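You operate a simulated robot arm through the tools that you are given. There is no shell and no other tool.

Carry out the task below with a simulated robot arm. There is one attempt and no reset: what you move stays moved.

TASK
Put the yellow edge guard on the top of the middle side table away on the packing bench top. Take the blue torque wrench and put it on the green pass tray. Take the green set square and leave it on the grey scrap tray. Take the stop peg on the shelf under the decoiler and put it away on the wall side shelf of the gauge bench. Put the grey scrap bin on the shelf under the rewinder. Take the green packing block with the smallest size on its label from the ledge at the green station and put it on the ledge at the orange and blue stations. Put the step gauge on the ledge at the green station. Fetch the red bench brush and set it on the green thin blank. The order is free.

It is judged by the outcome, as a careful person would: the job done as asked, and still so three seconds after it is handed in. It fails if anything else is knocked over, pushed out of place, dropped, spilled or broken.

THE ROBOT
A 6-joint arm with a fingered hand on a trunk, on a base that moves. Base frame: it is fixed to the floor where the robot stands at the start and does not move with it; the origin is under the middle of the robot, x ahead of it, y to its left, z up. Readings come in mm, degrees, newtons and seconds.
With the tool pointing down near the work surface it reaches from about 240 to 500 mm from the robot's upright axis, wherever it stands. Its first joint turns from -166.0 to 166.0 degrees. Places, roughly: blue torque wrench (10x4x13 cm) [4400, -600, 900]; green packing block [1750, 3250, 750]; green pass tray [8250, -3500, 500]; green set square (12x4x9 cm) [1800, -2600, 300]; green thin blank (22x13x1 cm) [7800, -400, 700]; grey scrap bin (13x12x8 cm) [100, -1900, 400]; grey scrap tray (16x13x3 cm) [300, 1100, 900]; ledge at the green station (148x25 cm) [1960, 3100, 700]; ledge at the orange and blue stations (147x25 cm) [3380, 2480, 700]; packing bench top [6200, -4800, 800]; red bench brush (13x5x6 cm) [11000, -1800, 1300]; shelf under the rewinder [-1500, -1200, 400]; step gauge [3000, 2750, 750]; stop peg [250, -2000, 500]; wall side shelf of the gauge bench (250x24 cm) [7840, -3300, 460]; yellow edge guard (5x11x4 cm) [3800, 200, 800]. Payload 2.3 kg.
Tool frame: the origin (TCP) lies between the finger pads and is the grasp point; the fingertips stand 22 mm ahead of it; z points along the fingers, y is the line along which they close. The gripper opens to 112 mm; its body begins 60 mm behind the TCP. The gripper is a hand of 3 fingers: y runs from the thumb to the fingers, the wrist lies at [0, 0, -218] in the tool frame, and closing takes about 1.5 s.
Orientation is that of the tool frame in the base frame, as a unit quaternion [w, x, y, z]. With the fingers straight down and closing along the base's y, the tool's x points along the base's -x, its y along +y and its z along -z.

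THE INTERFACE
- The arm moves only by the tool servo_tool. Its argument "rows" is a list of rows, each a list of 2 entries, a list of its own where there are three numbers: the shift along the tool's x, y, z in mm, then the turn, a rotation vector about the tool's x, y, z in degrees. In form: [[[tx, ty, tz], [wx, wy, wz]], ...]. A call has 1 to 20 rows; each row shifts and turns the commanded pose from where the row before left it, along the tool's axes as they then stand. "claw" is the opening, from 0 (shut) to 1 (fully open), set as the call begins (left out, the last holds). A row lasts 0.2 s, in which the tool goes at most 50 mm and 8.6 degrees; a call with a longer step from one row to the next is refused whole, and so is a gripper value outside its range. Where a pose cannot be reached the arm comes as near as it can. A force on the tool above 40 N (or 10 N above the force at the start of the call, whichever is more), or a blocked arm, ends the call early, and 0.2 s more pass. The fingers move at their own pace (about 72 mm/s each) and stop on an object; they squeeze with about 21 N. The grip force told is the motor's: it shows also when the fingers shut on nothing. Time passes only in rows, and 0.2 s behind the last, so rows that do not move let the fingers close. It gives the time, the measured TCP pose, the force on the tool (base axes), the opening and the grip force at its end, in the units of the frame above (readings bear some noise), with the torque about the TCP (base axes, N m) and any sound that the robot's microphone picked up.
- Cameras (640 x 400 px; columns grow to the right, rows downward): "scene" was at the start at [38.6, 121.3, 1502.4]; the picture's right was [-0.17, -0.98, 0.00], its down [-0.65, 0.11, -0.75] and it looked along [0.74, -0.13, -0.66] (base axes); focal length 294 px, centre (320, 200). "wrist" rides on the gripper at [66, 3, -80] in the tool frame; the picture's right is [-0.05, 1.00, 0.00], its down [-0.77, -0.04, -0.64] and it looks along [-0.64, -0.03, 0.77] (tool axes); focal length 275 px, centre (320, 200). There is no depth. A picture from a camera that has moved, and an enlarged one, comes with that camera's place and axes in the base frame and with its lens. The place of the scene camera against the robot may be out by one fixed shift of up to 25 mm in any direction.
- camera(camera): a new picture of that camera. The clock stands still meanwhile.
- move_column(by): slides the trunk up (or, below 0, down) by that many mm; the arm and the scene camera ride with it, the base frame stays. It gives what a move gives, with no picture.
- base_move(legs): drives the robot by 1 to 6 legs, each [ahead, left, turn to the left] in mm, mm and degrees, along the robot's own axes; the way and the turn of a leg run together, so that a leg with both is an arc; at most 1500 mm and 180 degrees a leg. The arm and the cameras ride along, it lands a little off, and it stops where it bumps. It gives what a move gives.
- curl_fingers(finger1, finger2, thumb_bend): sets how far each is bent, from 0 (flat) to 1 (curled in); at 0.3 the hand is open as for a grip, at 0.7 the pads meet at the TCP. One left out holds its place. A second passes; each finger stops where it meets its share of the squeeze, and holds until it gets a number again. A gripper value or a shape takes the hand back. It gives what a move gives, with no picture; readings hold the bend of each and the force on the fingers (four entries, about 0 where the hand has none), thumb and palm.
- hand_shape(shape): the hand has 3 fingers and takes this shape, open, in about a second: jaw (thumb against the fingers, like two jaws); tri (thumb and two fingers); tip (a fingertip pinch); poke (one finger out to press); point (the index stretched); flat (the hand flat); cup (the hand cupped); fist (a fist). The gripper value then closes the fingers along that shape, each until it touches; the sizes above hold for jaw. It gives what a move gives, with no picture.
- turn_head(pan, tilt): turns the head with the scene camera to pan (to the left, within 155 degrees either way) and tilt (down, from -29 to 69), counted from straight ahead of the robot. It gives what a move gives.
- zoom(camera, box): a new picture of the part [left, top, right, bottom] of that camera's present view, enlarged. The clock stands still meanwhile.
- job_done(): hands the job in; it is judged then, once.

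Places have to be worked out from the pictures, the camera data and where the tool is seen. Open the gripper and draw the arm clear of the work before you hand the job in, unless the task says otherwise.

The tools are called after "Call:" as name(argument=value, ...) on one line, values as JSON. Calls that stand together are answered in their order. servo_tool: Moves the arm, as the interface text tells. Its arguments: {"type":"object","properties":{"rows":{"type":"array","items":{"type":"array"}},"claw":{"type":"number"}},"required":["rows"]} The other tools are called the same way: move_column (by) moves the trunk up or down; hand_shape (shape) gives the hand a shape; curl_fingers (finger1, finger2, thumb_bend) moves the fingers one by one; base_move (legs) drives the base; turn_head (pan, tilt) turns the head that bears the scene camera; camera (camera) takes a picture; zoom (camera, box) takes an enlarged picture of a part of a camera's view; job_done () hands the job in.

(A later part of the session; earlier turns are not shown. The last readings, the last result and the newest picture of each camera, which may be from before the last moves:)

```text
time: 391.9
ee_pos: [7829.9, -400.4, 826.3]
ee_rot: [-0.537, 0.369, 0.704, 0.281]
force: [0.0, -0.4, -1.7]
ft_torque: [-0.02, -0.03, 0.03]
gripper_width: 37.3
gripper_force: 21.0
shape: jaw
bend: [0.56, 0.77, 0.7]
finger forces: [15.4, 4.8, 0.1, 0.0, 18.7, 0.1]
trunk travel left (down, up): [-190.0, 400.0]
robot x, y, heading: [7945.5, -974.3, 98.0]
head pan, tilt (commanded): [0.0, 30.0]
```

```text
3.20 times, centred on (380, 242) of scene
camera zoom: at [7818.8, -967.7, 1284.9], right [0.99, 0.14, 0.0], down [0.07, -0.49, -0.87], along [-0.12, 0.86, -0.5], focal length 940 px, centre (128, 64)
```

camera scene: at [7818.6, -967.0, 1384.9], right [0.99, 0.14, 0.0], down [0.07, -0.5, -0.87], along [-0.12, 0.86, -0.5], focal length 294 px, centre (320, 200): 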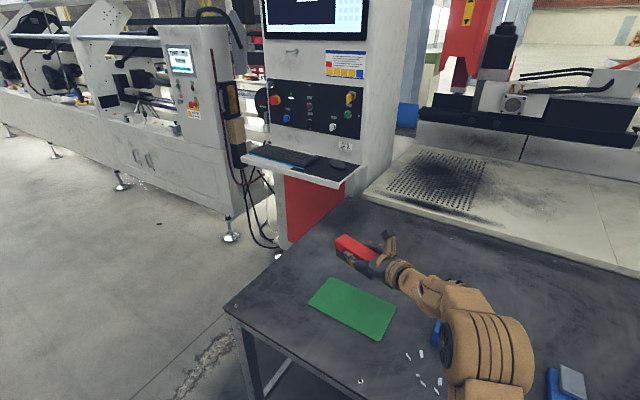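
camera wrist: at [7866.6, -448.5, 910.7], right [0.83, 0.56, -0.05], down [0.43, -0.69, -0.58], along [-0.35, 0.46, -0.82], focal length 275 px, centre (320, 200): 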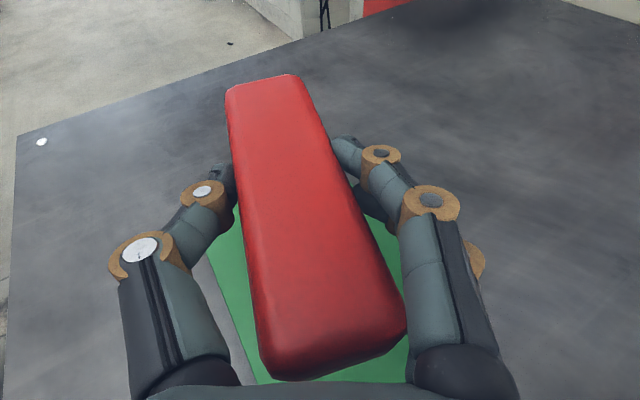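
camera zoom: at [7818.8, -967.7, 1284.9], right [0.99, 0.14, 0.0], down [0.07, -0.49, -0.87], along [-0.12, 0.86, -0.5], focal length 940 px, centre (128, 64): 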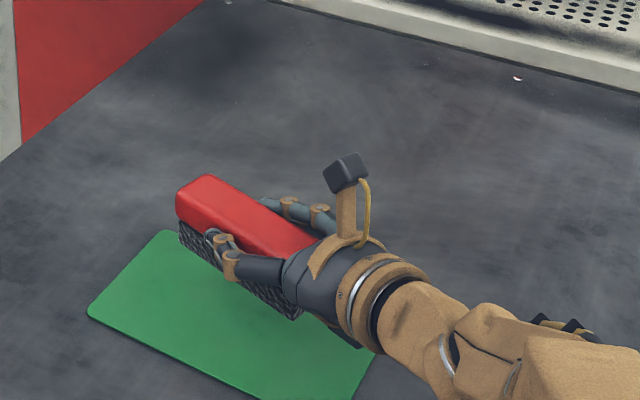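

Looks well placed. I lower another 35 mm and look again.

Call:
move_column(by=-35)

Call:
camera(camera="wrist")

Call:
zoom(camera="scene", box=[280, 160, 480, 285])

```text
time: 392.7
ee_pos: [7829.9, -400.2, 791.4]
ee_rot: [-0.538, 0.369, 0.704, 0.281]
force: [-0.7, -0.1, -1.7]
ft_torque: [-0.01, -0.01, -0.02]
gripper_width: 37.2
gripper_force: 21.3
shape: jaw
bend: [0.56, 0.77, 0.7]
finger forces: [15.4, 4.8, 0.1, 0.1, 18.8, 0.0]
trunk travel left (down, up): [-155.0, 435.0]
robot x, y, heading: [7945.2, -970.5, 98.1]
head pan, tilt (commanded): [0.0, 30.0]
```

```text
taken
camera wrist: at [7866.6, -448.5, 875.6], right [0.83, 0.56, -0.05], down [0.43, -0.69, -0.58], along [-0.35, 0.46, -0.82], focal length 275 px, centre (320, 200)
```

wrist: 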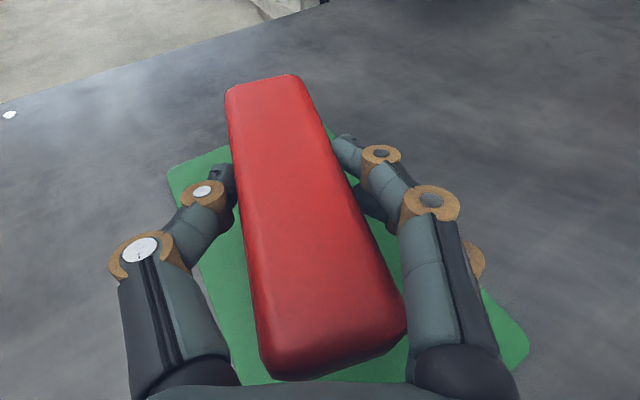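

```text
3.20 times, centred on (380, 222) of scene
camera zoom: at [7818.8, -967.7, 1249.9], right [0.99, 0.14, 0.0], down [0.07, -0.49, -0.87], along [-0.12, 0.86, -0.5], focal length 940 px, centre (128, 128)
```

zoom: 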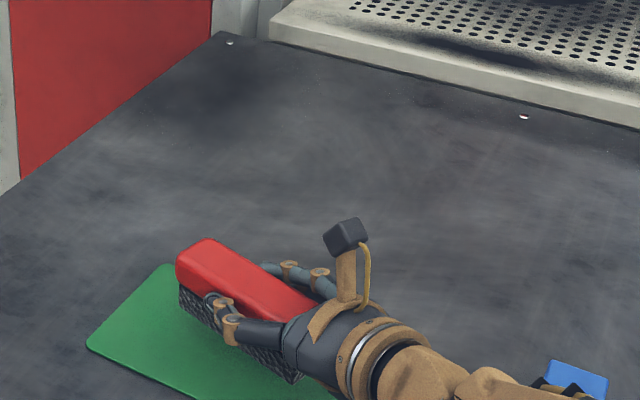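

With both blank corners visible I get blank top z≈716 and centre (7808,−390). I nudge the hand 17 mm forward to centre the brush and lower toward contact.

Call:
servo_tool(rows=[[[4.4, 0, 16.4], [0, 0, 0]], [[-9.7, 0, 2.6], [0, 0, 0]], [[-9.7, 0, 2.6], [0, 0, 0]], [[0, 0, 0], [0, 0, 0]]])

Call:
servo_tool(rows=[[[-1.9, 0, 0.5], [0, 0, 0]], [[-1.9, 0, 0.5], [0, 0, 0]], [[0, 0, 0], [0, 0, 0]]])

Call:
camera(camera="wrist")

```text
time: 393.7
ee_pos: [7820.5, -387.3, 769.9]
ee_rot: [-0.537, 0.37, 0.704, 0.282]
force: [-0.1, -0.5, -0.5]
ft_torque: [0.01, -0.02, 0.02]
gripper_width: 37.0
gripper_force: 21.4
shape: jaw
bend: [0.56, 0.77, 0.7]
finger forces: [15.5, 4.9, 0.0, 0.1, 18.8, 0.0]
trunk travel left (down, up): [-155.0, 435.0]
robot x, y, heading: [7945.6, -973.8, 98.0]
head pan, tilt (commanded): [0.0, 30.0]
```

```text
time: 394.5
ee_pos: [7820.5, -386.2, 766.9]
ee_rot: [-0.537, 0.37, 0.704, 0.282]
force: [-1.2, 0.2, -1.7]
ft_torque: [-0.02, -0.01, -0.02]
gripper_width: 37.2
gripper_force: 21.3
shape: jaw
bend: [0.56, 0.77, 0.7]
finger forces: [15.5, 4.8, 0.0, 0.1, 18.7, 0.0]
trunk travel left (down, up): [-155.0, 435.0]
robot x, y, heading: [7945.0, -970.7, 98.1]
head pan, tilt (commanded): [0.0, 30.0]
```

```text
taken
camera wrist: at [7857.5, -434.3, 851.7], right [0.83, 0.56, -0.05], down [0.43, -0.69, -0.58], along [-0.35, 0.46, -0.82], focal length 275 px, centre (320, 200)
```

wrist: 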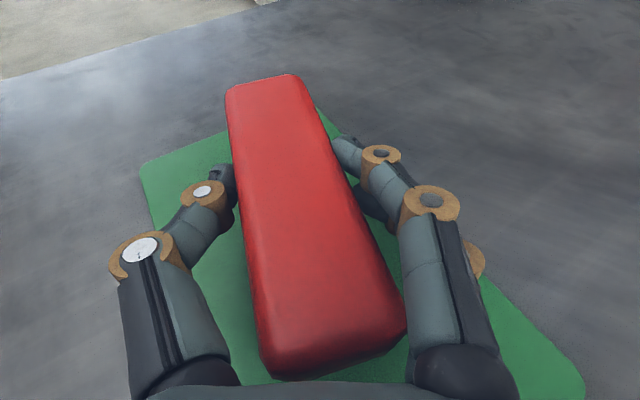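

No contact yet at 767. I continue in ~2 mm steps.

Call:
servo_tool(rows=[[[-1.9, 0, 0.5], [0, 0, 0]], [[-1.9, 0, 0.5], [0, 0, 0]], [[0, 0, 0], [0, 0, 0]]])

Call:
servo_tool(rows=[[[-1.9, 0, 0.5], [0, 0, 0]], [[0, 0, 0], [0, 0, 0]]])

Call:
servo_tool(rows=[[[-1.9, 0, 0.5], [0, 0, 0]], [[0, 0, 0], [0, 0, 0]]])

```text
time: 395.3
ee_pos: [7821.3, -387.2, 765.5]
ee_rot: [-0.539, 0.369, 0.703, 0.283]
force: [-0.4, 5.9, 12.3]
ft_torque: [-0.06, 0.21, -0.02]
gripper_width: 36.7
gripper_force: 21.1
shape: jaw
bend: [0.55, 0.77, 0.7]
finger forces: [16.4, 5.7, 0.1, 0.0, 17.0, 0.0]
trunk travel left (down, up): [-155.0, 435.0]
robot x, y, heading: [7945.5, -974.8, 98.0]
head pan, tilt (commanded): [0.0, 30.0]
```

```text
time: 395.9
ee_pos: [7821.4, -388.2, 764.1]
ee_rot: [-0.539, 0.368, 0.703, 0.282]
force: [1.6, 6.9, 22.6]
ft_torque: [0.01, 0.29, 0.06]
gripper_width: 35.6
gripper_force: 21.0
shape: jaw
bend: [0.55, 0.77, 0.7]
finger forces: [17.6, 6.2, 0.0, 0.0, 16.8, 0.0]
trunk travel left (down, up): [-155.0, 435.0]
robot x, y, heading: [7948.4, -975.7, 98.3]
head pan, tilt (commanded): [0.0, 30.0]
```

```text
time: 396.5
ee_pos: [7821.9, -387.5, 760.9]
ee_rot: [-0.539, 0.368, 0.703, 0.283]
force: [1.5, 9.9, 30.1]
ft_torque: [-0.06, 0.2, 0.25]
gripper_width: 35.0
gripper_force: 20.8
shape: jaw
bend: [0.54, 0.77, 0.7]
finger forces: [21.0, 6.2, 0.0, 0.1, 17.1, 0.1]
trunk travel left (down, up): [-155.0, 435.0]
robot x, y, heading: [7949.4, -975.1, 98.2]
head pan, tilt (commanded): [0.0, 30.0]
```

The brush rests on the blank. I ease up 2 mm and open the hand.

Call:
servo_tool(rows=[[[2.5, 0, -0.6], [0, 0, 0]], [[0, 0, 0], [0, 0, 0]]])

Call:
servo_tool(rows=[[[0, 0, 0], [0, 0, 0]], [[0, 0, 0], [0, 0, 0]], [[0, 0, 0], [0, 0, 0]], [[0, 0, 0], [0, 0, 0]], [[0, 0, 0], [0, 0, 0]], [[0, 0, 0], [0, 0, 0]]], claw=1)

Call:
camera(camera="wrist")

```text
time: 397.1
ee_pos: [7820.9, -388.4, 761.4]
ee_rot: [-0.537, 0.369, 0.704, 0.281]
force: [2.9, 3.1, 16.0]
ft_torque: [0.01, 0.27, 0.19]
gripper_width: 35.0
gripper_force: 20.9
shape: jaw
bend: [0.54, 0.77, 0.7]
finger forces: [17.9, 6.5, 0.0, 0.1, 18.4, 0.0]
trunk travel left (down, up): [-155.0, 435.0]
robot x, y, heading: [7947.6, -971.5, 98.2]
head pan, tilt (commanded): [0.0, 30.0]
```

```text
time: 398.5
ee_pos: [7820.5, -386.9, 761.7]
ee_rot: [-0.537, 0.369, 0.704, 0.281]
force: [0.4, 0.1, 0.7]
ft_torque: [0.01, 0.03, 0.02]
gripper_width: 111.9
gripper_force: 0.0
shape: jaw
bend: [0.3, 0.3, 0.3]
finger forces: [0.0, 0.0, 0.0, 0.1, 0.0, 0.1]
trunk travel left (down, up): [-155.0, 435.0]
robot x, y, heading: [7945.9, -976.3, 98.1]
head pan, tilt (commanded): [0.0, 30.0]
```

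```text
taken
camera wrist: at [7857.0, -434.9, 846.7], right [0.83, 0.56, -0.05], down [0.43, -0.69, -0.58], along [-0.35, 0.46, -0.82], focal length 275 px, centre (320, 200)
```

wrist: 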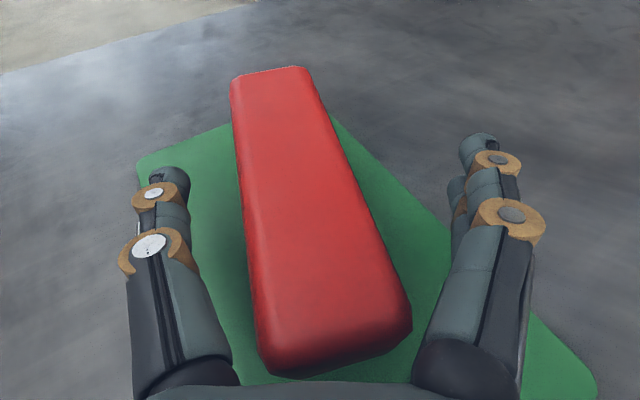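

The brush sits on the blank and the hand is open. I raise the trunk 130 mm and reverse 300 mm to check the result.

Call:
move_column(by=130)

Call:
base_move(legs=[[-300, 0, 0]])

Call:
turn_head(pan=0, tilt=25)

Call:
zoom(camera="scene", box=[200, 160, 440, 310])

```text
time: 400.1
ee_pos: [7820.5, -387.0, 891.9]
ee_rot: [-0.537, 0.369, 0.704, 0.281]
force: [0.1, 0.0, -0.4]
ft_torque: [0.02, -0.04, 0.06]
gripper_width: 111.8
gripper_force: 0.1
shape: jaw
bend: [0.3, 0.3, 0.3]
finger forces: [0.0, 0.1, 0.1, 0.0, 0.0, 0.0]
trunk travel left (down, up): [-285.0, 305.0]
robot x, y, heading: [7949.4, -972.3, 98.1]
head pan, tilt (commanded): [0.0, 30.0]
```

```text
time: 402.1
ee_pos: [7861.2, -680.1, 891.6]
ee_rot: [-0.538, 0.368, 0.705, 0.281]
force: [-0.5, 0.2, 0.5]
ft_torque: [0.01, 0.0, 0.0]
gripper_width: 112.1
gripper_force: 0.0
shape: jaw
bend: [0.3, 0.3, 0.3]
finger forces: [0.1, 0.1, 0.1, 0.0, 0.0, 0.0]
trunk travel left (down, up): [-285.0, 305.0]
robot x, y, heading: [7990.7, -1265.0, 98.5]
head pan, tilt (commanded): [0.0, 30.0]
```

```text
time: 402.7
ee_pos: [7861.0, -679.4, 892.8]
ee_rot: [-0.538, 0.368, 0.704, 0.281]
force: [-0.1, 0.4, -0.8]
ft_torque: [-0.03, 0.0, -0.01]
gripper_width: 112.0
gripper_force: 0.1
shape: jaw
bend: [0.3, 0.3, 0.3]
finger forces: [0.1, 0.1, 0.0, 0.0, 0.1, 0.0]
trunk travel left (down, up): [-285.0, 305.0]
robot x, y, heading: [7991.1, -1266.1, 98.5]
head pan, tilt (commanded): [0.0, 25.0]
```

```text
2.67 times, centred on (320, 235) of scene
camera zoom: at [7861.2, -1259.2, 1387.9], right [0.99, 0.15, 0.0], down [0.06, -0.42, -0.91], along [-0.13, 0.9, -0.42], focal length 783 px, centre (320, 107)
```

zoom: 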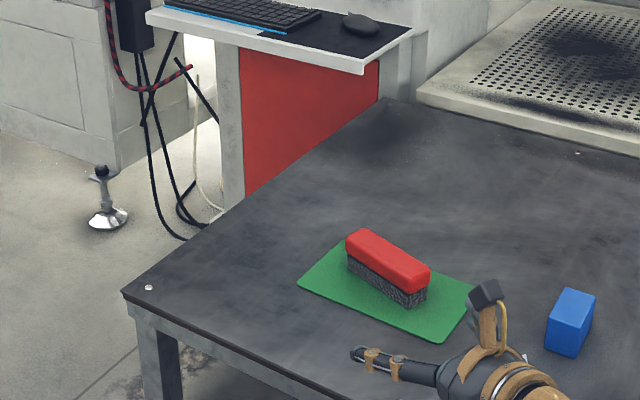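

Brush task done cleanly. Next the blue torque wrench on the white counter: I turn to face back along the room and look.

Call:
base_move(legs=[[0, 0, 59]])

Call:
move_column(by=250)

Call:
turn_head(pan=0, tilt=12)

Call:
camera(camera="scene")

Call:
zoom(camera="scene", box=[220, 120, 380, 220])

```text
time: 405.8
ee_pos: [7417.8, -1084.6, 892.5]
ee_rot: [-0.606, -0.035, 0.794, -0.027]
force: [-0.3, -0.1, 0.2]
ft_torque: [-0.04, -0.01, -0.01]
gripper_width: 112.1
gripper_force: 0.0
shape: jaw
bend: [0.3, 0.3, 0.3]
finger forces: [0.0, 0.0, 0.0, 0.0, 0.0, 0.0]
trunk travel left (down, up): [-285.0, 305.0]
robot x, y, heading: [7993.8, -1266.2, 158.4]
head pan, tilt (commanded): [0.0, 25.0]
```

```text
time: 408.4
ee_pos: [7417.2, -1084.3, 1140.7]
ee_rot: [-0.606, -0.034, 0.794, -0.026]
force: [-0.6, 0.4, -0.2]
ft_torque: [0.0, -0.02, -0.02]
gripper_width: 111.9
gripper_force: 0.0
shape: jaw
bend: [0.3, 0.3, 0.3]
finger forces: [0.0, 0.1, 0.0, 0.0, 0.1, 0.1]
trunk travel left (down, up): [-535.0, 55.0]
robot x, y, heading: [7992.0, -1264.2, 158.8]
head pan, tilt (commanded): [0.0, 25.0]
```

```text
time: 409.1
ee_pos: [7417.3, -1084.0, 1142.5]
ee_rot: [-0.607, -0.035, 0.794, -0.027]
force: [-0.8, 1.1, 1.0]
ft_torque: [-0.01, 0.06, 0.0]
gripper_width: 112.1
gripper_force: 0.0
shape: jaw
bend: [0.3, 0.3, 0.3]
finger forces: [0.1, 0.0, 0.0, 0.0, 0.0, 0.0]
trunk travel left (down, up): [-535.0, 55.0]
robot x, y, heading: [7986.3, -1268.0, 158.3]
head pan, tilt (commanded): [0.0, 12.0]
```

```text
taken
camera scene: at [7922.4, -1389.1, 1659.0], right [0.37, 0.93, 0.0], down [0.19, -0.08, -0.98], along [-0.91, 0.36, -0.21], focal length 294 px, centre (320, 200)
```

scene: 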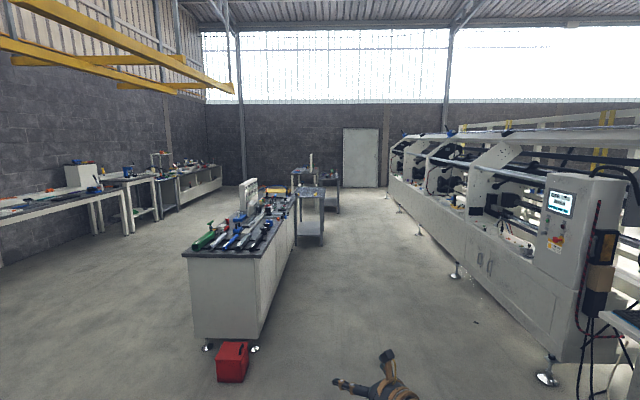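

```text
4.00 times, centred on (300, 170) of scene
camera zoom: at [7922.4, -1389.1, 1659.0], right [0.37, 0.93, 0.0], down [0.19, -0.08, -0.98], along [-0.91, 0.36, -0.21], focal length 1174 px, centre (400, 320)
```

zoom: 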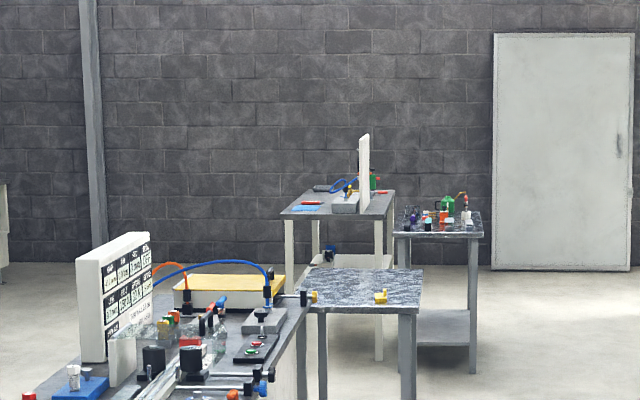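

The wrench should be near the far end of that counter's right-hand side. I square the hand, draw it in, and drive along the aisle (clear of the red toolbox) to stand beside the counter.

Call:
servo_tool(rows=[[[0, 0, 0], [-6.4, 0, 1.7]], [[0, 0, 0], [-6.4, 0, 1.7]], [[0, 0, 0], [-6.4, 0, 1.7]], [[0, 0, 0], [-6.4, 0, 1.7]], [[-6.5, 0, -24], [0, 0, 0]], [[-6.5, 0, -24], [0, 0, 0]], [[-6.5, 0, -24], [0, 0, 0]], [[-6.5, 0, -24], [0, 0, 0]], [[0, 0, 0], [0, 0, 0]]])

Call:
base_move(legs=[[1200, 0, 0], [1200, 0, 0], [1050, 0, 0]])

Call:
turn_head(pan=60, tilt=30)

Call:
camera(camera="scene")

```text
time: 411.1
ee_pos: [7510.4, -1119.9, 1143.9]
ee_rot: [-0.596, 0.148, 0.781, 0.115]
force: [0.4, -0.1, 0.2]
ft_torque: [0.01, -0.02, 0.0]
gripper_width: 111.9
gripper_force: 0.0
shape: jaw
bend: [0.3, 0.3, 0.3]
finger forces: [0.0, 0.0, 0.1, 0.1, 0.1, 0.0]
trunk travel left (down, up): [-535.0, 55.0]
robot x, y, heading: [7987.7, -1264.6, 158.3]
head pan, tilt (commanded): [0.0, 12.0]
```

```text
time: 428.0
ee_pos: [4292.8, 189.7, 1144.3]
ee_rot: [-0.595, 0.152, 0.78, 0.118]
force: [-0.3, 0.2, -0.3]
ft_torque: [0.0, 0.01, 0.0]
gripper_width: 112.1
gripper_force: 0.2
shape: jaw
bend: [0.3, 0.3, 0.3]
finger forces: [0.0, 0.0, 0.0, 0.0, 0.1, 0.1]
trunk travel left (down, up): [-535.0, 55.0]
robot x, y, heading: [4769.2, 40.7, 158.0]
head pan, tilt (commanded): [0.0, 12.0]
```

```text
time: 429.3
ee_pos: [4292.7, 188.5, 1143.3]
ee_rot: [-0.596, 0.152, 0.78, 0.118]
force: [0.4, 0.1, 0.1]
ft_torque: [-0.03, 0.04, -0.01]
gripper_width: 112.3
gripper_force: 0.1
shape: jaw
bend: [0.3, 0.3, 0.3]
finger forces: [0.1, 0.0, 0.0, 0.0, 0.0, 0.1]
trunk travel left (down, up): [-535.0, 55.0]
robot x, y, heading: [4771.7, 38.7, 157.8]
head pan, tilt (commanded): [60.0, 30.0]
```

```text
taken
camera scene: at [4717.8, -173.4, 1630.0], right [-0.61, 0.79, 0.0], down [0.39, 0.31, -0.87], along [-0.68, -0.53, -0.5], focal length 294 px, centre (320, 200)
```

scene: 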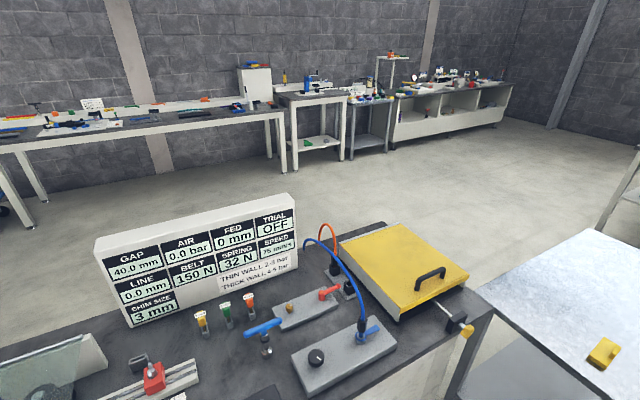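

The blue-handled tool standing on the counter near (4402,−613) is the torque wrench. I zoom in to see its shape and surroundings.

Call:
zoom(camera="scene", box=[180, 280, 400, 400])

Call:
turn_head(pan=75, tilt=45)

Call:
camera(camera="scene")

```text
2.91 times, centred on (290, 340) of scene
camera zoom: at [4717.8, -173.4, 1630.0], right [-0.61, 0.79, 0.0], down [0.39, 0.31, -0.87], along [-0.68, -0.53, -0.5], focal length 854 px, centre (407, -207)
```

zoom: 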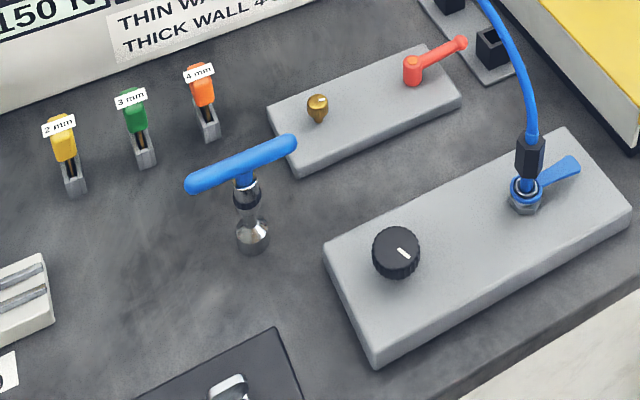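

```text
time: 430.1
ee_pos: [4292.1, 190.1, 1142.6]
ee_rot: [-0.595, 0.153, 0.78, 0.119]
force: [0.6, 0.2, 0.2]
ft_torque: [-0.05, 0.0, -0.05]
gripper_width: 111.9
gripper_force: 0.1
shape: jaw
bend: [0.3, 0.3, 0.3]
finger forces: [0.0, 0.0, 0.0, 0.0, 0.0, 0.0]
trunk travel left (down, up): [-535.0, 55.0]
robot x, y, heading: [4770.0, 40.6, 158.0]
head pan, tilt (commanded): [75.0, 45.0]
```

```text
taken
camera scene: at [4740.0, -182.7, 1607.4], right [-0.8, 0.6, 0.0], down [0.43, 0.56, -0.71], along [-0.43, -0.56, -0.71], focal length 294 px, centre (320, 200)
```

scene: 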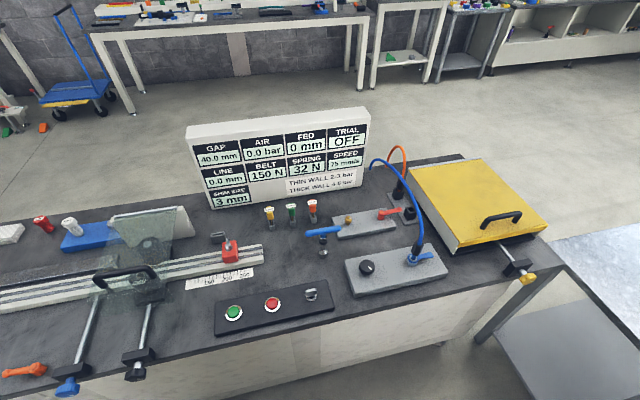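

It is a T-handled wrench standing on its socket, bar parallel to the counter's length. I'll grip its stem below the bar with the hand near-horizontal, coming straight across the counter. I turn left 90° to face the counter and lower the trunk.

Call:
base_move(legs=[[0, 0, 89.5], [0, -130, 0]])

Call:
move_column(by=-170)

Call:
turn_head(pan=0, tilt=35)

Call:
camera(camera="scene")

Call:
camera(camera="wrist")

```text
time: 435.1
ee_pos: [4489.1, -380.1, 1142.8]
ee_rot: [-0.509, -0.434, 0.665, -0.331]
force: [-0.6, 0.2, -0.4]
ft_torque: [0.04, 0.0, 0.01]
gripper_width: 112.1
gripper_force: 0.0
shape: jaw
bend: [0.3, 0.3, 0.3]
finger forces: [0.0, 0.0, 0.0, 0.1, 0.0, 0.0]
trunk travel left (down, up): [-535.0, 55.0]
robot x, y, heading: [4653.2, 93.0, -113.6]
head pan, tilt (commanded): [75.0, 45.0]
```

```text
time: 437.0
ee_pos: [4489.9, -380.4, 972.8]
ee_rot: [-0.509, -0.435, 0.665, -0.331]
force: [-0.2, 0.0, -0.2]
ft_torque: [-0.02, 0.02, -0.02]
gripper_width: 112.1
gripper_force: 0.1
shape: jaw
bend: [0.3, 0.3, 0.3]
finger forces: [0.0, 0.0, 0.1, 0.0, 0.0, 0.0]
trunk travel left (down, up): [-365.0, 225.0]
robot x, y, heading: [4651.7, 92.4, -113.7]
head pan, tilt (commanded): [75.0, 45.0]
```

```text
time: 438.5
ee_pos: [4489.9, -381.9, 972.5]
ee_rot: [-0.509, -0.435, 0.665, -0.331]
force: [0.3, 0.5, -0.1]
ft_torque: [-0.02, -0.02, -0.05]
gripper_width: 112.1
gripper_force: 0.1
shape: jaw
bend: [0.3, 0.3, 0.3]
finger forces: [0.0, 0.0, 0.0, 0.0, 0.0, 0.0]
trunk travel left (down, up): [-365.0, 225.0]
robot x, y, heading: [4654.0, 91.7, -113.7]
head pan, tilt (commanded): [0.0, 35.0]
```

```text
taken
camera scene: at [4786.5, 4.6, 1452.1], right [-0.92, 0.4, 0.0], down [0.23, 0.53, -0.82], along [-0.33, -0.75, -0.57], focal length 294 px, centre (320, 200)
```

scene: 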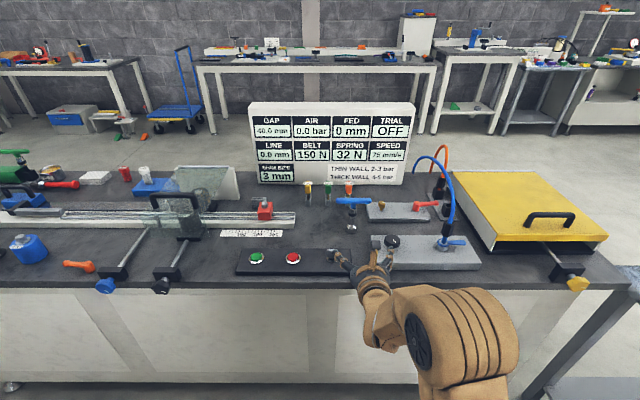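

```text
taken
camera wrist: at [4511.5, -325.6, 1057.8], right [-0.91, 0.41, -0.04], down [0.36, 0.73, -0.58], along [-0.21, -0.54, -0.82], focal length 275 px, centre (320, 200)
```

wrist: 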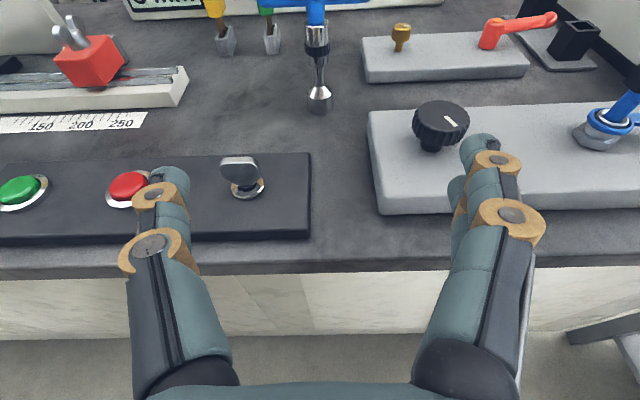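

The wrench stands right on my hand's line, with knob and key switch well to the sides. I lower the trunk 50 mm and look again to triangulate the counter height.

Call:
move_column(by=-50)

Call:
camera(camera="wrist")

```text
time: 439.4
ee_pos: [4490.1, -380.2, 923.4]
ee_rot: [-0.51, -0.434, 0.665, -0.331]
force: [-0.3, 0.6, 0.0]
ft_torque: [-0.04, -0.01, 0.02]
gripper_width: 111.9
gripper_force: 0.0
shape: jaw
bend: [0.3, 0.3, 0.3]
finger forces: [0.1, 0.0, 0.1, 0.0, 0.0, 0.1]
trunk travel left (down, up): [-315.0, 275.0]
robot x, y, heading: [4652.2, 89.2, -113.6]
head pan, tilt (commanded): [0.0, 35.0]
```

```text
taken
camera wrist: at [4511.4, -325.5, 1007.8], right [-0.91, 0.41, -0.04], down [0.36, 0.73, -0.58], along [-0.21, -0.54, -0.82], focal length 275 px, centre (320, 200)
```

wrist: 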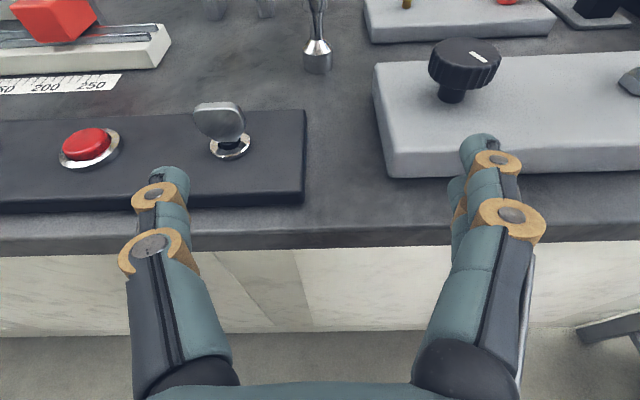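

Counter top is z≈847, wrench axis ≈(4397,−592), collar between z≈908 and 945. Key (top 898) and knob (top 907) flank my lane, so I travel with the hand at z≈930 and the grip half closed. First 150 mm.

Call:
move_column(by=7)

Call:
servo_tool(rows=[[[0, 0, 0], [0, 0, 0]], [[0, 0, 0], [0, 0, 0]], [[0, 0, 0], [0, 0, 0]], [[0, 0, 0], [0, 0, 0]]], claw=0.5)

Call:
base_move(legs=[[140, 0, 0]])

Call:
camera(camera="wrist")

Call:
zoom(camera="scene", box=[280, 180, 480, 305])

```text
time: 440.0
ee_pos: [4489.7, -381.3, 929.3]
ee_rot: [-0.509, -0.435, 0.666, -0.33]
force: [-0.5, 0.5, -0.3]
ft_torque: [-0.01, -0.01, 0.04]
gripper_width: 112.1
gripper_force: 0.0
shape: jaw
bend: [0.3, 0.3, 0.3]
finger forces: [0.1, 0.0, 0.0, 0.0, 0.0, 0.0]
trunk travel left (down, up): [-322.0, 268.0]
robot x, y, heading: [4651.9, 93.0, -113.9]
head pan, tilt (commanded): [0.0, 35.0]
```

```text
time: 441.0
ee_pos: [4490.4, -380.2, 931.0]
ee_rot: [-0.509, -0.435, 0.665, -0.331]
force: [0.2, 0.2, -0.1]
ft_torque: [0.0, -0.01, -0.01]
gripper_width: 56.4
gripper_force: 0.1
shape: jaw
bend: [0.72, 0.72, 0.7]
finger forces: [0.1, 0.0, 0.1, 0.0, 0.1, 0.0]
trunk travel left (down, up): [-322.0, 268.0]
robot x, y, heading: [4652.7, 92.3, -114.0]
head pan, tilt (commanded): [0.0, 35.0]
```

```text
time: 442.3
ee_pos: [4433.7, -509.7, 930.5]
ee_rot: [-0.509, -0.434, 0.666, -0.33]
force: [-0.3, -0.1, 0.0]
ft_torque: [0.0, 0.01, 0.0]
gripper_width: 56.7
gripper_force: 0.0
shape: jaw
bend: [0.72, 0.72, 0.7]
finger forces: [0.1, 0.0, 0.0, 0.0, 0.0, 0.0]
trunk travel left (down, up): [-322.0, 268.0]
robot x, y, heading: [4593.5, -35.1, -114.0]
head pan, tilt (commanded): [0.0, 35.0]
```

```text
taken
camera wrist: at [4454.9, -452.2, 1014.5], right [-0.91, 0.42, -0.04], down [0.36, 0.73, -0.58], along [-0.21, -0.54, -0.82], focal length 275 px, centre (320, 200)
```

wrist: 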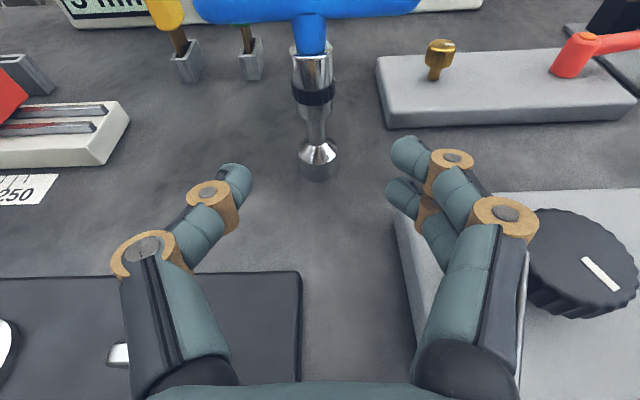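

```text
3.20 times, centred on (380, 242) of scene
camera zoom: at [4730.2, -122.6, 1409.1], right [-0.91, 0.4, 0.0], down [0.23, 0.53, -0.82], along [-0.33, -0.75, -0.57], focal length 940 px, centre (128, 64)
```

zoom: 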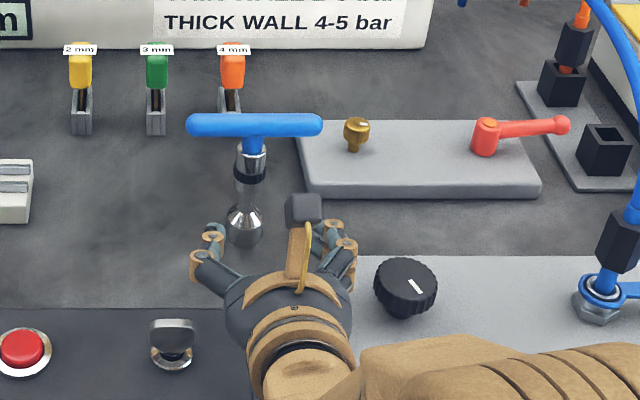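

The wrench stem is centred between thumb and fingers, ~95 mm ahead. I drive 93 mm.

Call:
base_move(legs=[[93, 0, 0]])

Call:
camera(camera="wrist")

Call:
zoom(camera="scene", box=[280, 180, 480, 305])

```text
time: 443.4
ee_pos: [4395.1, -592.4, 929.1]
ee_rot: [-0.509, -0.434, 0.666, -0.329]
force: [0.7, 0.2, 0.5]
ft_torque: [0.0, -0.02, -0.03]
gripper_width: 56.3
gripper_force: 0.0
shape: jaw
bend: [0.72, 0.72, 0.7]
finger forces: [0.0, 0.1, 0.0, 0.1, 0.1, 0.0]
trunk travel left (down, up): [-322.0, 268.0]
robot x, y, heading: [4555.9, -119.8, -113.8]
head pan, tilt (commanded): [0.0, 35.0]
```

```text
taken
camera wrist: at [4417.1, -536.7, 1014.4], right [-0.91, 0.42, -0.04], down [0.36, 0.73, -0.58], along [-0.21, -0.54, -0.82], focal length 275 px, centre (320, 200)
```

wrist: 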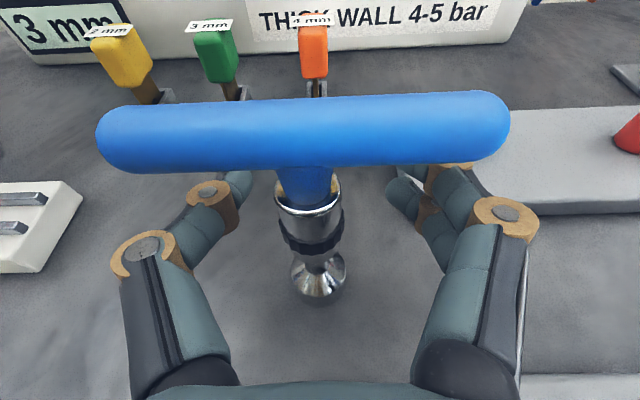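

```text
3.20 times, centred on (380, 242) of scene
camera zoom: at [4692.7, -207.3, 1409.1], right [-0.91, 0.4, 0.0], down [0.23, 0.53, -0.82], along [-0.33, -0.75, -0.57], focal length 940 px, centre (128, 64)
```

zoom: 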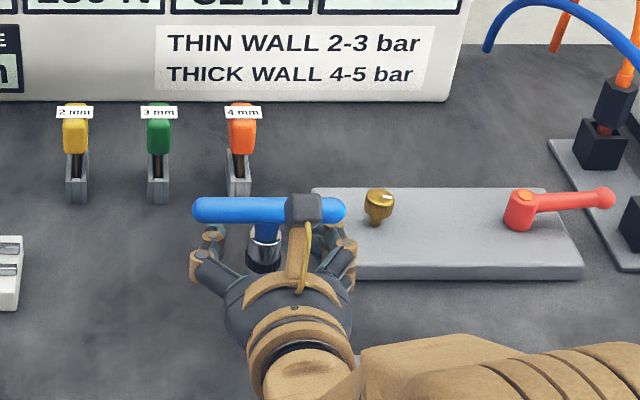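

The collar is right at the grip point. I close the hand on it.

Call:
servo_tool(rows=[[[0, 0, 0], [0, 0, 0]], [[0, 0, 0], [0, 0, 0]], [[0, 0, 0], [0, 0, 0]], [[0, 0, 0], [0, 0, 0]], [[0, 0, 0], [0, 0, 0]], [[0, 0, 0], [0, 0, 0]]], claw=0)

Call:
camera(camera="wrist")

```text
time: 444.8
ee_pos: [4395.0, -590.9, 930.8]
ee_rot: [-0.509, -0.435, 0.666, -0.33]
force: [0.0, -0.8, -0.1]
ft_torque: [-0.04, -0.05, -0.02]
gripper_width: 0.0
gripper_force: 20.6
shape: jaw
bend: [0.66, 0.72, 0.72]
finger forces: [2.6, 0.6, 0.0, 0.0, 3.3, 0.0]
trunk travel left (down, up): [-322.0, 268.0]
robot x, y, heading: [4564.9, -119.1, -113.9]
head pan, tilt (commanded): [0.0, 35.0]
```

```text
taken
camera wrist: at [4417.5, -536.1, 1014.8], right [-0.91, 0.42, -0.04], down [0.36, 0.73, -0.58], along [-0.21, -0.54, -0.82], focal length 275 px, centre (320, 200)
```

wrist: 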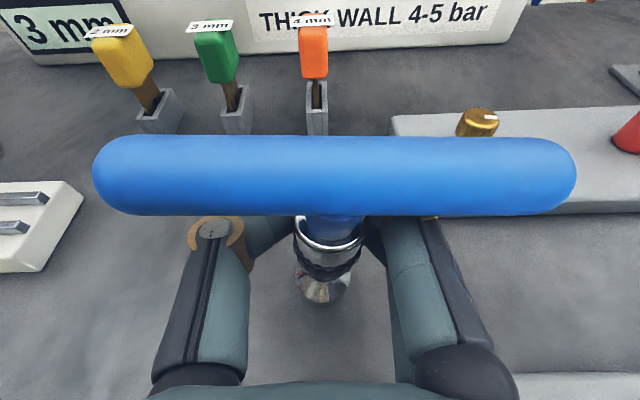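

The stem was squeezed toward the palm; the closed fingers now cage the neck under the T-bar. Lifting should let the bar hang on the fingers. I lift 25 mm slowly and check.

Call:
servo_tool(rows=[[[5, 0, -1.3], [0, 0, 0]], [[5, 0, -1.3], [0, 0, 0]], [[5, 0, -1.3], [0, 0, 0]], [[5, 0, -1.3], [0, 0, 0]], [[5, 0, -1.3], [0, 0, 0]], [[0, 0, 0], [0, 0, 0]]])

Call:
camera(camera="wrist")

Call:
zoom(camera="scene", box=[280, 180, 480, 305])

```text
time: 446.2
ee_pos: [4396.8, -592.0, 955.3]
ee_rot: [-0.509, -0.435, 0.665, -0.33]
force: [-1.0, 0.3, -1.5]
ft_torque: [-0.06, 0.01, -0.01]
gripper_width: 0.1
gripper_force: 21.4
shape: jaw
bend: [0.66, 0.72, 0.73]
finger forces: [1.0, 0.1, 0.1, 0.1, 0.5, 0.1]
trunk travel left (down, up): [-322.0, 268.0]
robot x, y, heading: [4562.5, -122.1, -113.6]
head pan, tilt (commanded): [0.0, 35.0]
```

```text
taken
camera wrist: at [4417.2, -536.6, 1040.4], right [-0.91, 0.42, -0.04], down [0.36, 0.73, -0.58], along [-0.21, -0.54, -0.82], focal length 275 px, centre (320, 200)
```

wrist: 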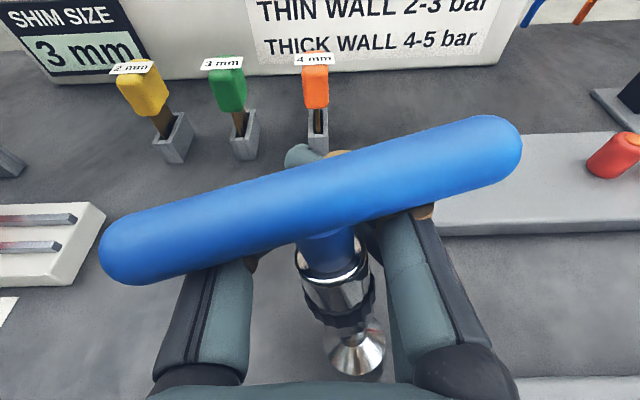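

```text
3.20 times, centred on (380, 242) of scene
camera zoom: at [4693.1, -206.6, 1409.1], right [-0.91, 0.4, 0.0], down [0.23, 0.52, -0.82], along [-0.33, -0.75, -0.57], focal length 940 px, centre (128, 64)
```

zoom: 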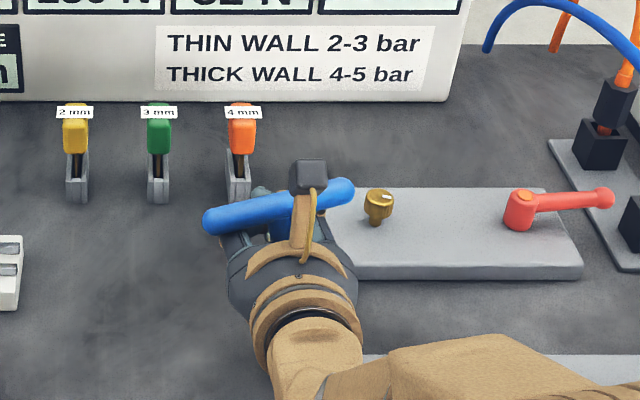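

The wrench now hangs by its T-bar on the closed fingers, caged by hand and palm. I raise the trunk 100 mm so its foot clears the knob and key, then back out.

Call:
move_column(by=100)

Call:
base_move(legs=[[-250, 0, 0]])

Call:
camera(camera="wrist")

Call:
camera(camera="scene")

```text
time: 447.5
ee_pos: [4396.2, -592.2, 1056.1]
ee_rot: [-0.509, -0.435, 0.666, -0.33]
force: [-0.4, -0.6, -1.8]
ft_torque: [-0.05, 0.01, 0.01]
gripper_width: 0.1
gripper_force: 20.5
shape: jaw
bend: [0.66, 0.72, 0.73]
finger forces: [1.2, 0.0, 0.0, 0.0, 0.6, 0.1]
trunk travel left (down, up): [-422.0, 168.0]
robot x, y, heading: [4558.8, -120.6, -114.1]
head pan, tilt (commanded): [0.0, 35.0]
```

```text
time: 449.4
ee_pos: [4497.7, -361.5, 1057.0]
ee_rot: [-0.51, -0.433, 0.666, -0.329]
force: [-0.1, 0.1, -1.7]
ft_torque: [-0.04, -0.02, 0.02]
gripper_width: 0.3
gripper_force: 21.3
shape: jaw
bend: [0.66, 0.72, 0.73]
finger forces: [1.1, 0.0, 0.0, 0.0, 0.6, 0.1]
trunk travel left (down, up): [-422.0, 168.0]
robot x, y, heading: [4664.1, 108.9, -113.9]
head pan, tilt (commanded): [0.0, 35.0]
```

```text
taken
camera wrist: at [4518.8, -306.1, 1140.6], right [-0.91, 0.42, -0.04], down [0.36, 0.73, -0.58], along [-0.21, -0.54, -0.82], focal length 275 px, centre (320, 200)
```

wrist: 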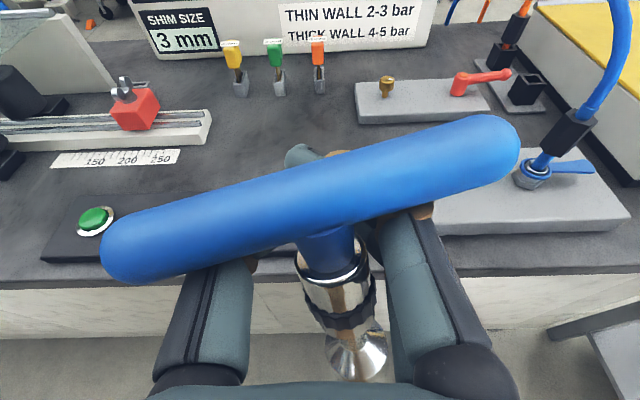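

```text
taken
camera scene: at [4795.2, 23.7, 1509.2], right [-0.91, 0.41, 0.0], down [0.23, 0.52, -0.82], along [-0.33, -0.75, -0.57], focal length 294 px, centre (320, 200)
```

scene: 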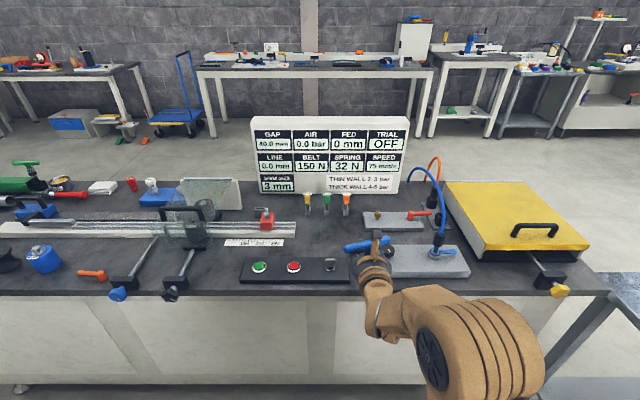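

The wrench hangs securely. Now to the gauge bench: I back off 150 mm, strafe along the aisle past the counter and toolbox, then cross toward the wall-side corridor.

Call:
base_move(legs=[[-150, 0, 1.4], [0, 1200, 0], [0, 1210, 0]])

Call:
turn_head(pan=0, tilt=20)

Call:
camera(camera="scene")

Call:
camera(camera="wrist")

```text
time: 462.2
ee_pos: [6768.1, -1193.8, 1056.6]
ee_rot: [-0.509, -0.434, 0.666, -0.33]
force: [0.2, 0.9, -2.4]
ft_torque: [0.0, 0.05, 0.02]
gripper_width: 0.1
gripper_force: 21.0
shape: jaw
bend: [0.66, 0.72, 0.73]
finger forces: [1.1, 0.1, 0.0, 0.0, 0.6, 0.0]
trunk travel left (down, up): [-422.0, 168.0]
robot x, y, heading: [6936.5, -724.4, -114.0]
head pan, tilt (commanded): [0.0, 35.0]
```

```text
time: 462.9
ee_pos: [6768.3, -1193.3, 1055.4]
ee_rot: [-0.51, -0.433, 0.666, -0.329]
force: [-0.3, -0.3, -1.8]
ft_torque: [-0.07, 0.01, 0.0]
gripper_width: 0.0
gripper_force: 21.2
shape: jaw
bend: [0.66, 0.72, 0.73]
finger forces: [0.9, 0.0, 0.0, 0.0, 0.6, 0.1]
trunk travel left (down, up): [-422.0, 168.0]
robot x, y, heading: [6934.2, -723.2, -114.0]
head pan, tilt (commanded): [0.0, 20.0]
```

```text
taken
camera scene: at [7064.3, -813.4, 1532.9], right [-0.91, 0.41, 0.0], down [0.14, 0.31, -0.94], along [-0.38, -0.86, -0.34], focal length 294 px, centre (320, 200)
```

scene: 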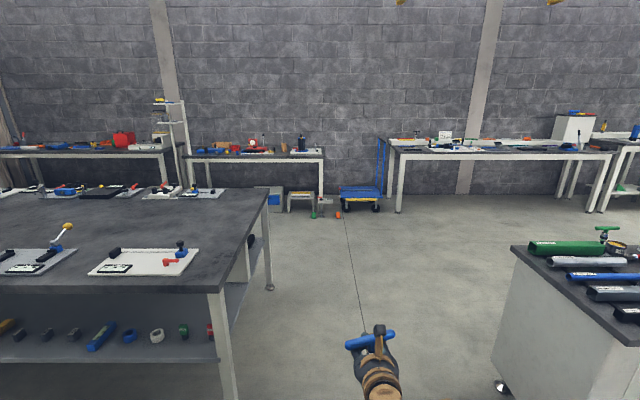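

```text
taken
camera wrist: at [6790.0, -1138.4, 1140.3], right [-0.91, 0.42, -0.04], down [0.36, 0.73, -0.58], along [-0.21, -0.54, -0.82], focal length 275 px, centre (320, 200)
```

wrist: 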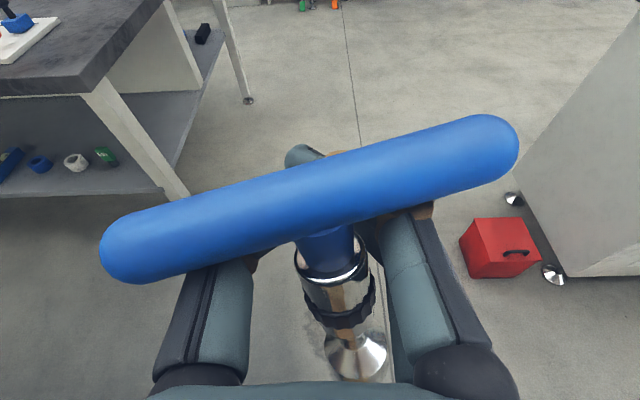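

The crossing between gauge bench and counter is clear. I drive 2750 mm ahead into the wall-side corridor.

Call:
base_move(legs=[[0, 0, 1.5], [1400, 0, 0], [1350, 0, 0]])

Call:
turn_head(pan=40, tilt=25)

Call:
camera(camera="scene")

```text
time: 476.7
ee_pos: [5733.1, -3767.2, 1055.3]
ee_rot: [-0.506, -0.442, 0.661, -0.336]
force: [-0.2, 0.0, -1.9]
ft_torque: [-0.05, 0.01, 0.02]
gripper_width: 0.0
gripper_force: 20.8
shape: jaw
bend: [0.66, 0.72, 0.73]
finger forces: [1.0, 0.0, 0.1, 0.1, 0.6, 0.0]
trunk travel left (down, up): [-422.0, 168.0]
robot x, y, heading: [5887.3, -3288.2, -112.4]
head pan, tilt (commanded): [0.0, 20.0]
```

```text
time: 477.8
ee_pos: [5734.1, -3766.4, 1055.6]
ee_rot: [-0.506, -0.441, 0.661, -0.336]
force: [-0.4, 0.0, -1.7]
ft_torque: [-0.03, 0.01, -0.02]
gripper_width: 0.0
gripper_force: 20.9
shape: jaw
bend: [0.66, 0.72, 0.73]
finger forces: [1.0, 0.1, 0.0, 0.1, 0.6, 0.0]
trunk travel left (down, up): [-422.0, 168.0]
robot x, y, heading: [5887.3, -3291.5, -112.6]
head pan, tilt (commanded): [40.0, 25.0]
```

```text
taken
camera scene: at [6083.6, -3381.1, 1524.9], right [-0.95, -0.3, 0.0], down [-0.13, 0.4, -0.91], along [0.27, -0.87, -0.42], focal length 294 px, centre (320, 200)
```

scene: 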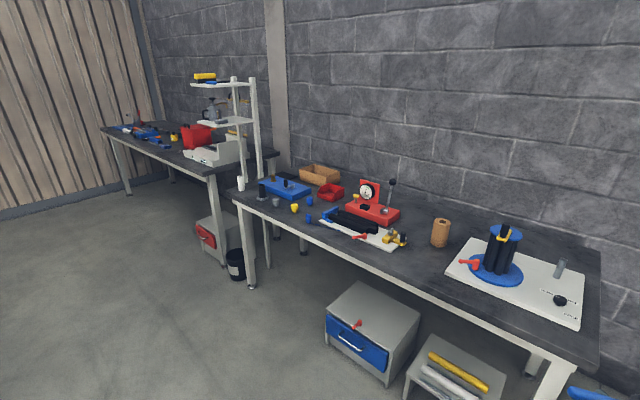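

I turn left to face along the corridor and drive ~2.15 m, keeping away from the gauge bench, then turn to face its wall-side shelf before the green PASS tray.

Call:
base_move(legs=[[0, 0, 90], [1080, -200, 0], [1080, -50, 0], [0, 0, 90]])

Call:
turn_head(pan=0, tilt=35)

Call:
camera(camera="scene")

Call:
camera(camera="wrist")

```text
time: 496.2
ee_pos: [7927.1, -3914.1, 1054.1]
ee_rot: [-0.328, 0.668, 0.432, 0.51]
force: [0.1, 0.2, -0.8]
ft_torque: [0.02, 0.01, -0.02]
gripper_width: 0.0
gripper_force: 21.1
shape: jaw
bend: [0.66, 0.72, 0.73]
finger forces: [0.9, 0.1, 0.0, 0.0, 0.5, 0.1]
trunk travel left (down, up): [-422.0, 168.0]
robot x, y, heading: [7760.7, -4384.4, 65.9]
head pan, tilt (commanded): [40.0, 25.0]
```

```text
time: 497.2
ee_pos: [7927.4, -3914.2, 1055.1]
ee_rot: [-0.328, 0.667, 0.432, 0.51]
force: [-0.1, -0.4, -2.2]
ft_torque: [0.09, -0.01, 0.0]
gripper_width: 0.3
gripper_force: 21.0
shape: jaw
bend: [0.66, 0.72, 0.73]
finger forces: [0.9, 0.1, 0.1, 0.0, 0.6, 0.1]
trunk travel left (down, up): [-422.0, 168.0]
robot x, y, heading: [7758.9, -4383.7, 66.1]
head pan, tilt (commanded): [0.0, 35.0]
```

```text
taken
camera scene: at [7659.1, -4307.6, 1509.1], right [0.91, -0.41, 0.0], down [-0.24, -0.52, -0.82], along [0.34, 0.75, -0.57], focal length 294 px, centre (320, 200)
```

scene: 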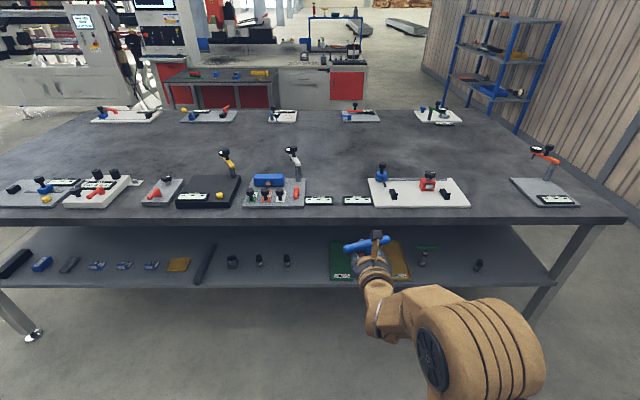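

```text
taken
camera wrist: at [7904.9, -3970.9, 1140.3], right [0.91, -0.42, -0.04], down [-0.37, -0.73, -0.58], along [0.21, 0.54, -0.82], focal length 275 px, centre (320, 200)
```

wrist: 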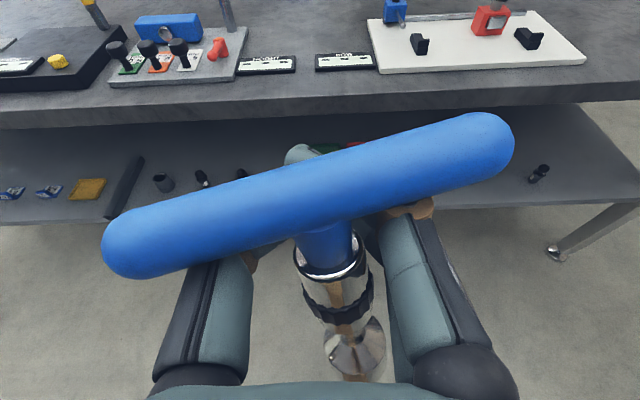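

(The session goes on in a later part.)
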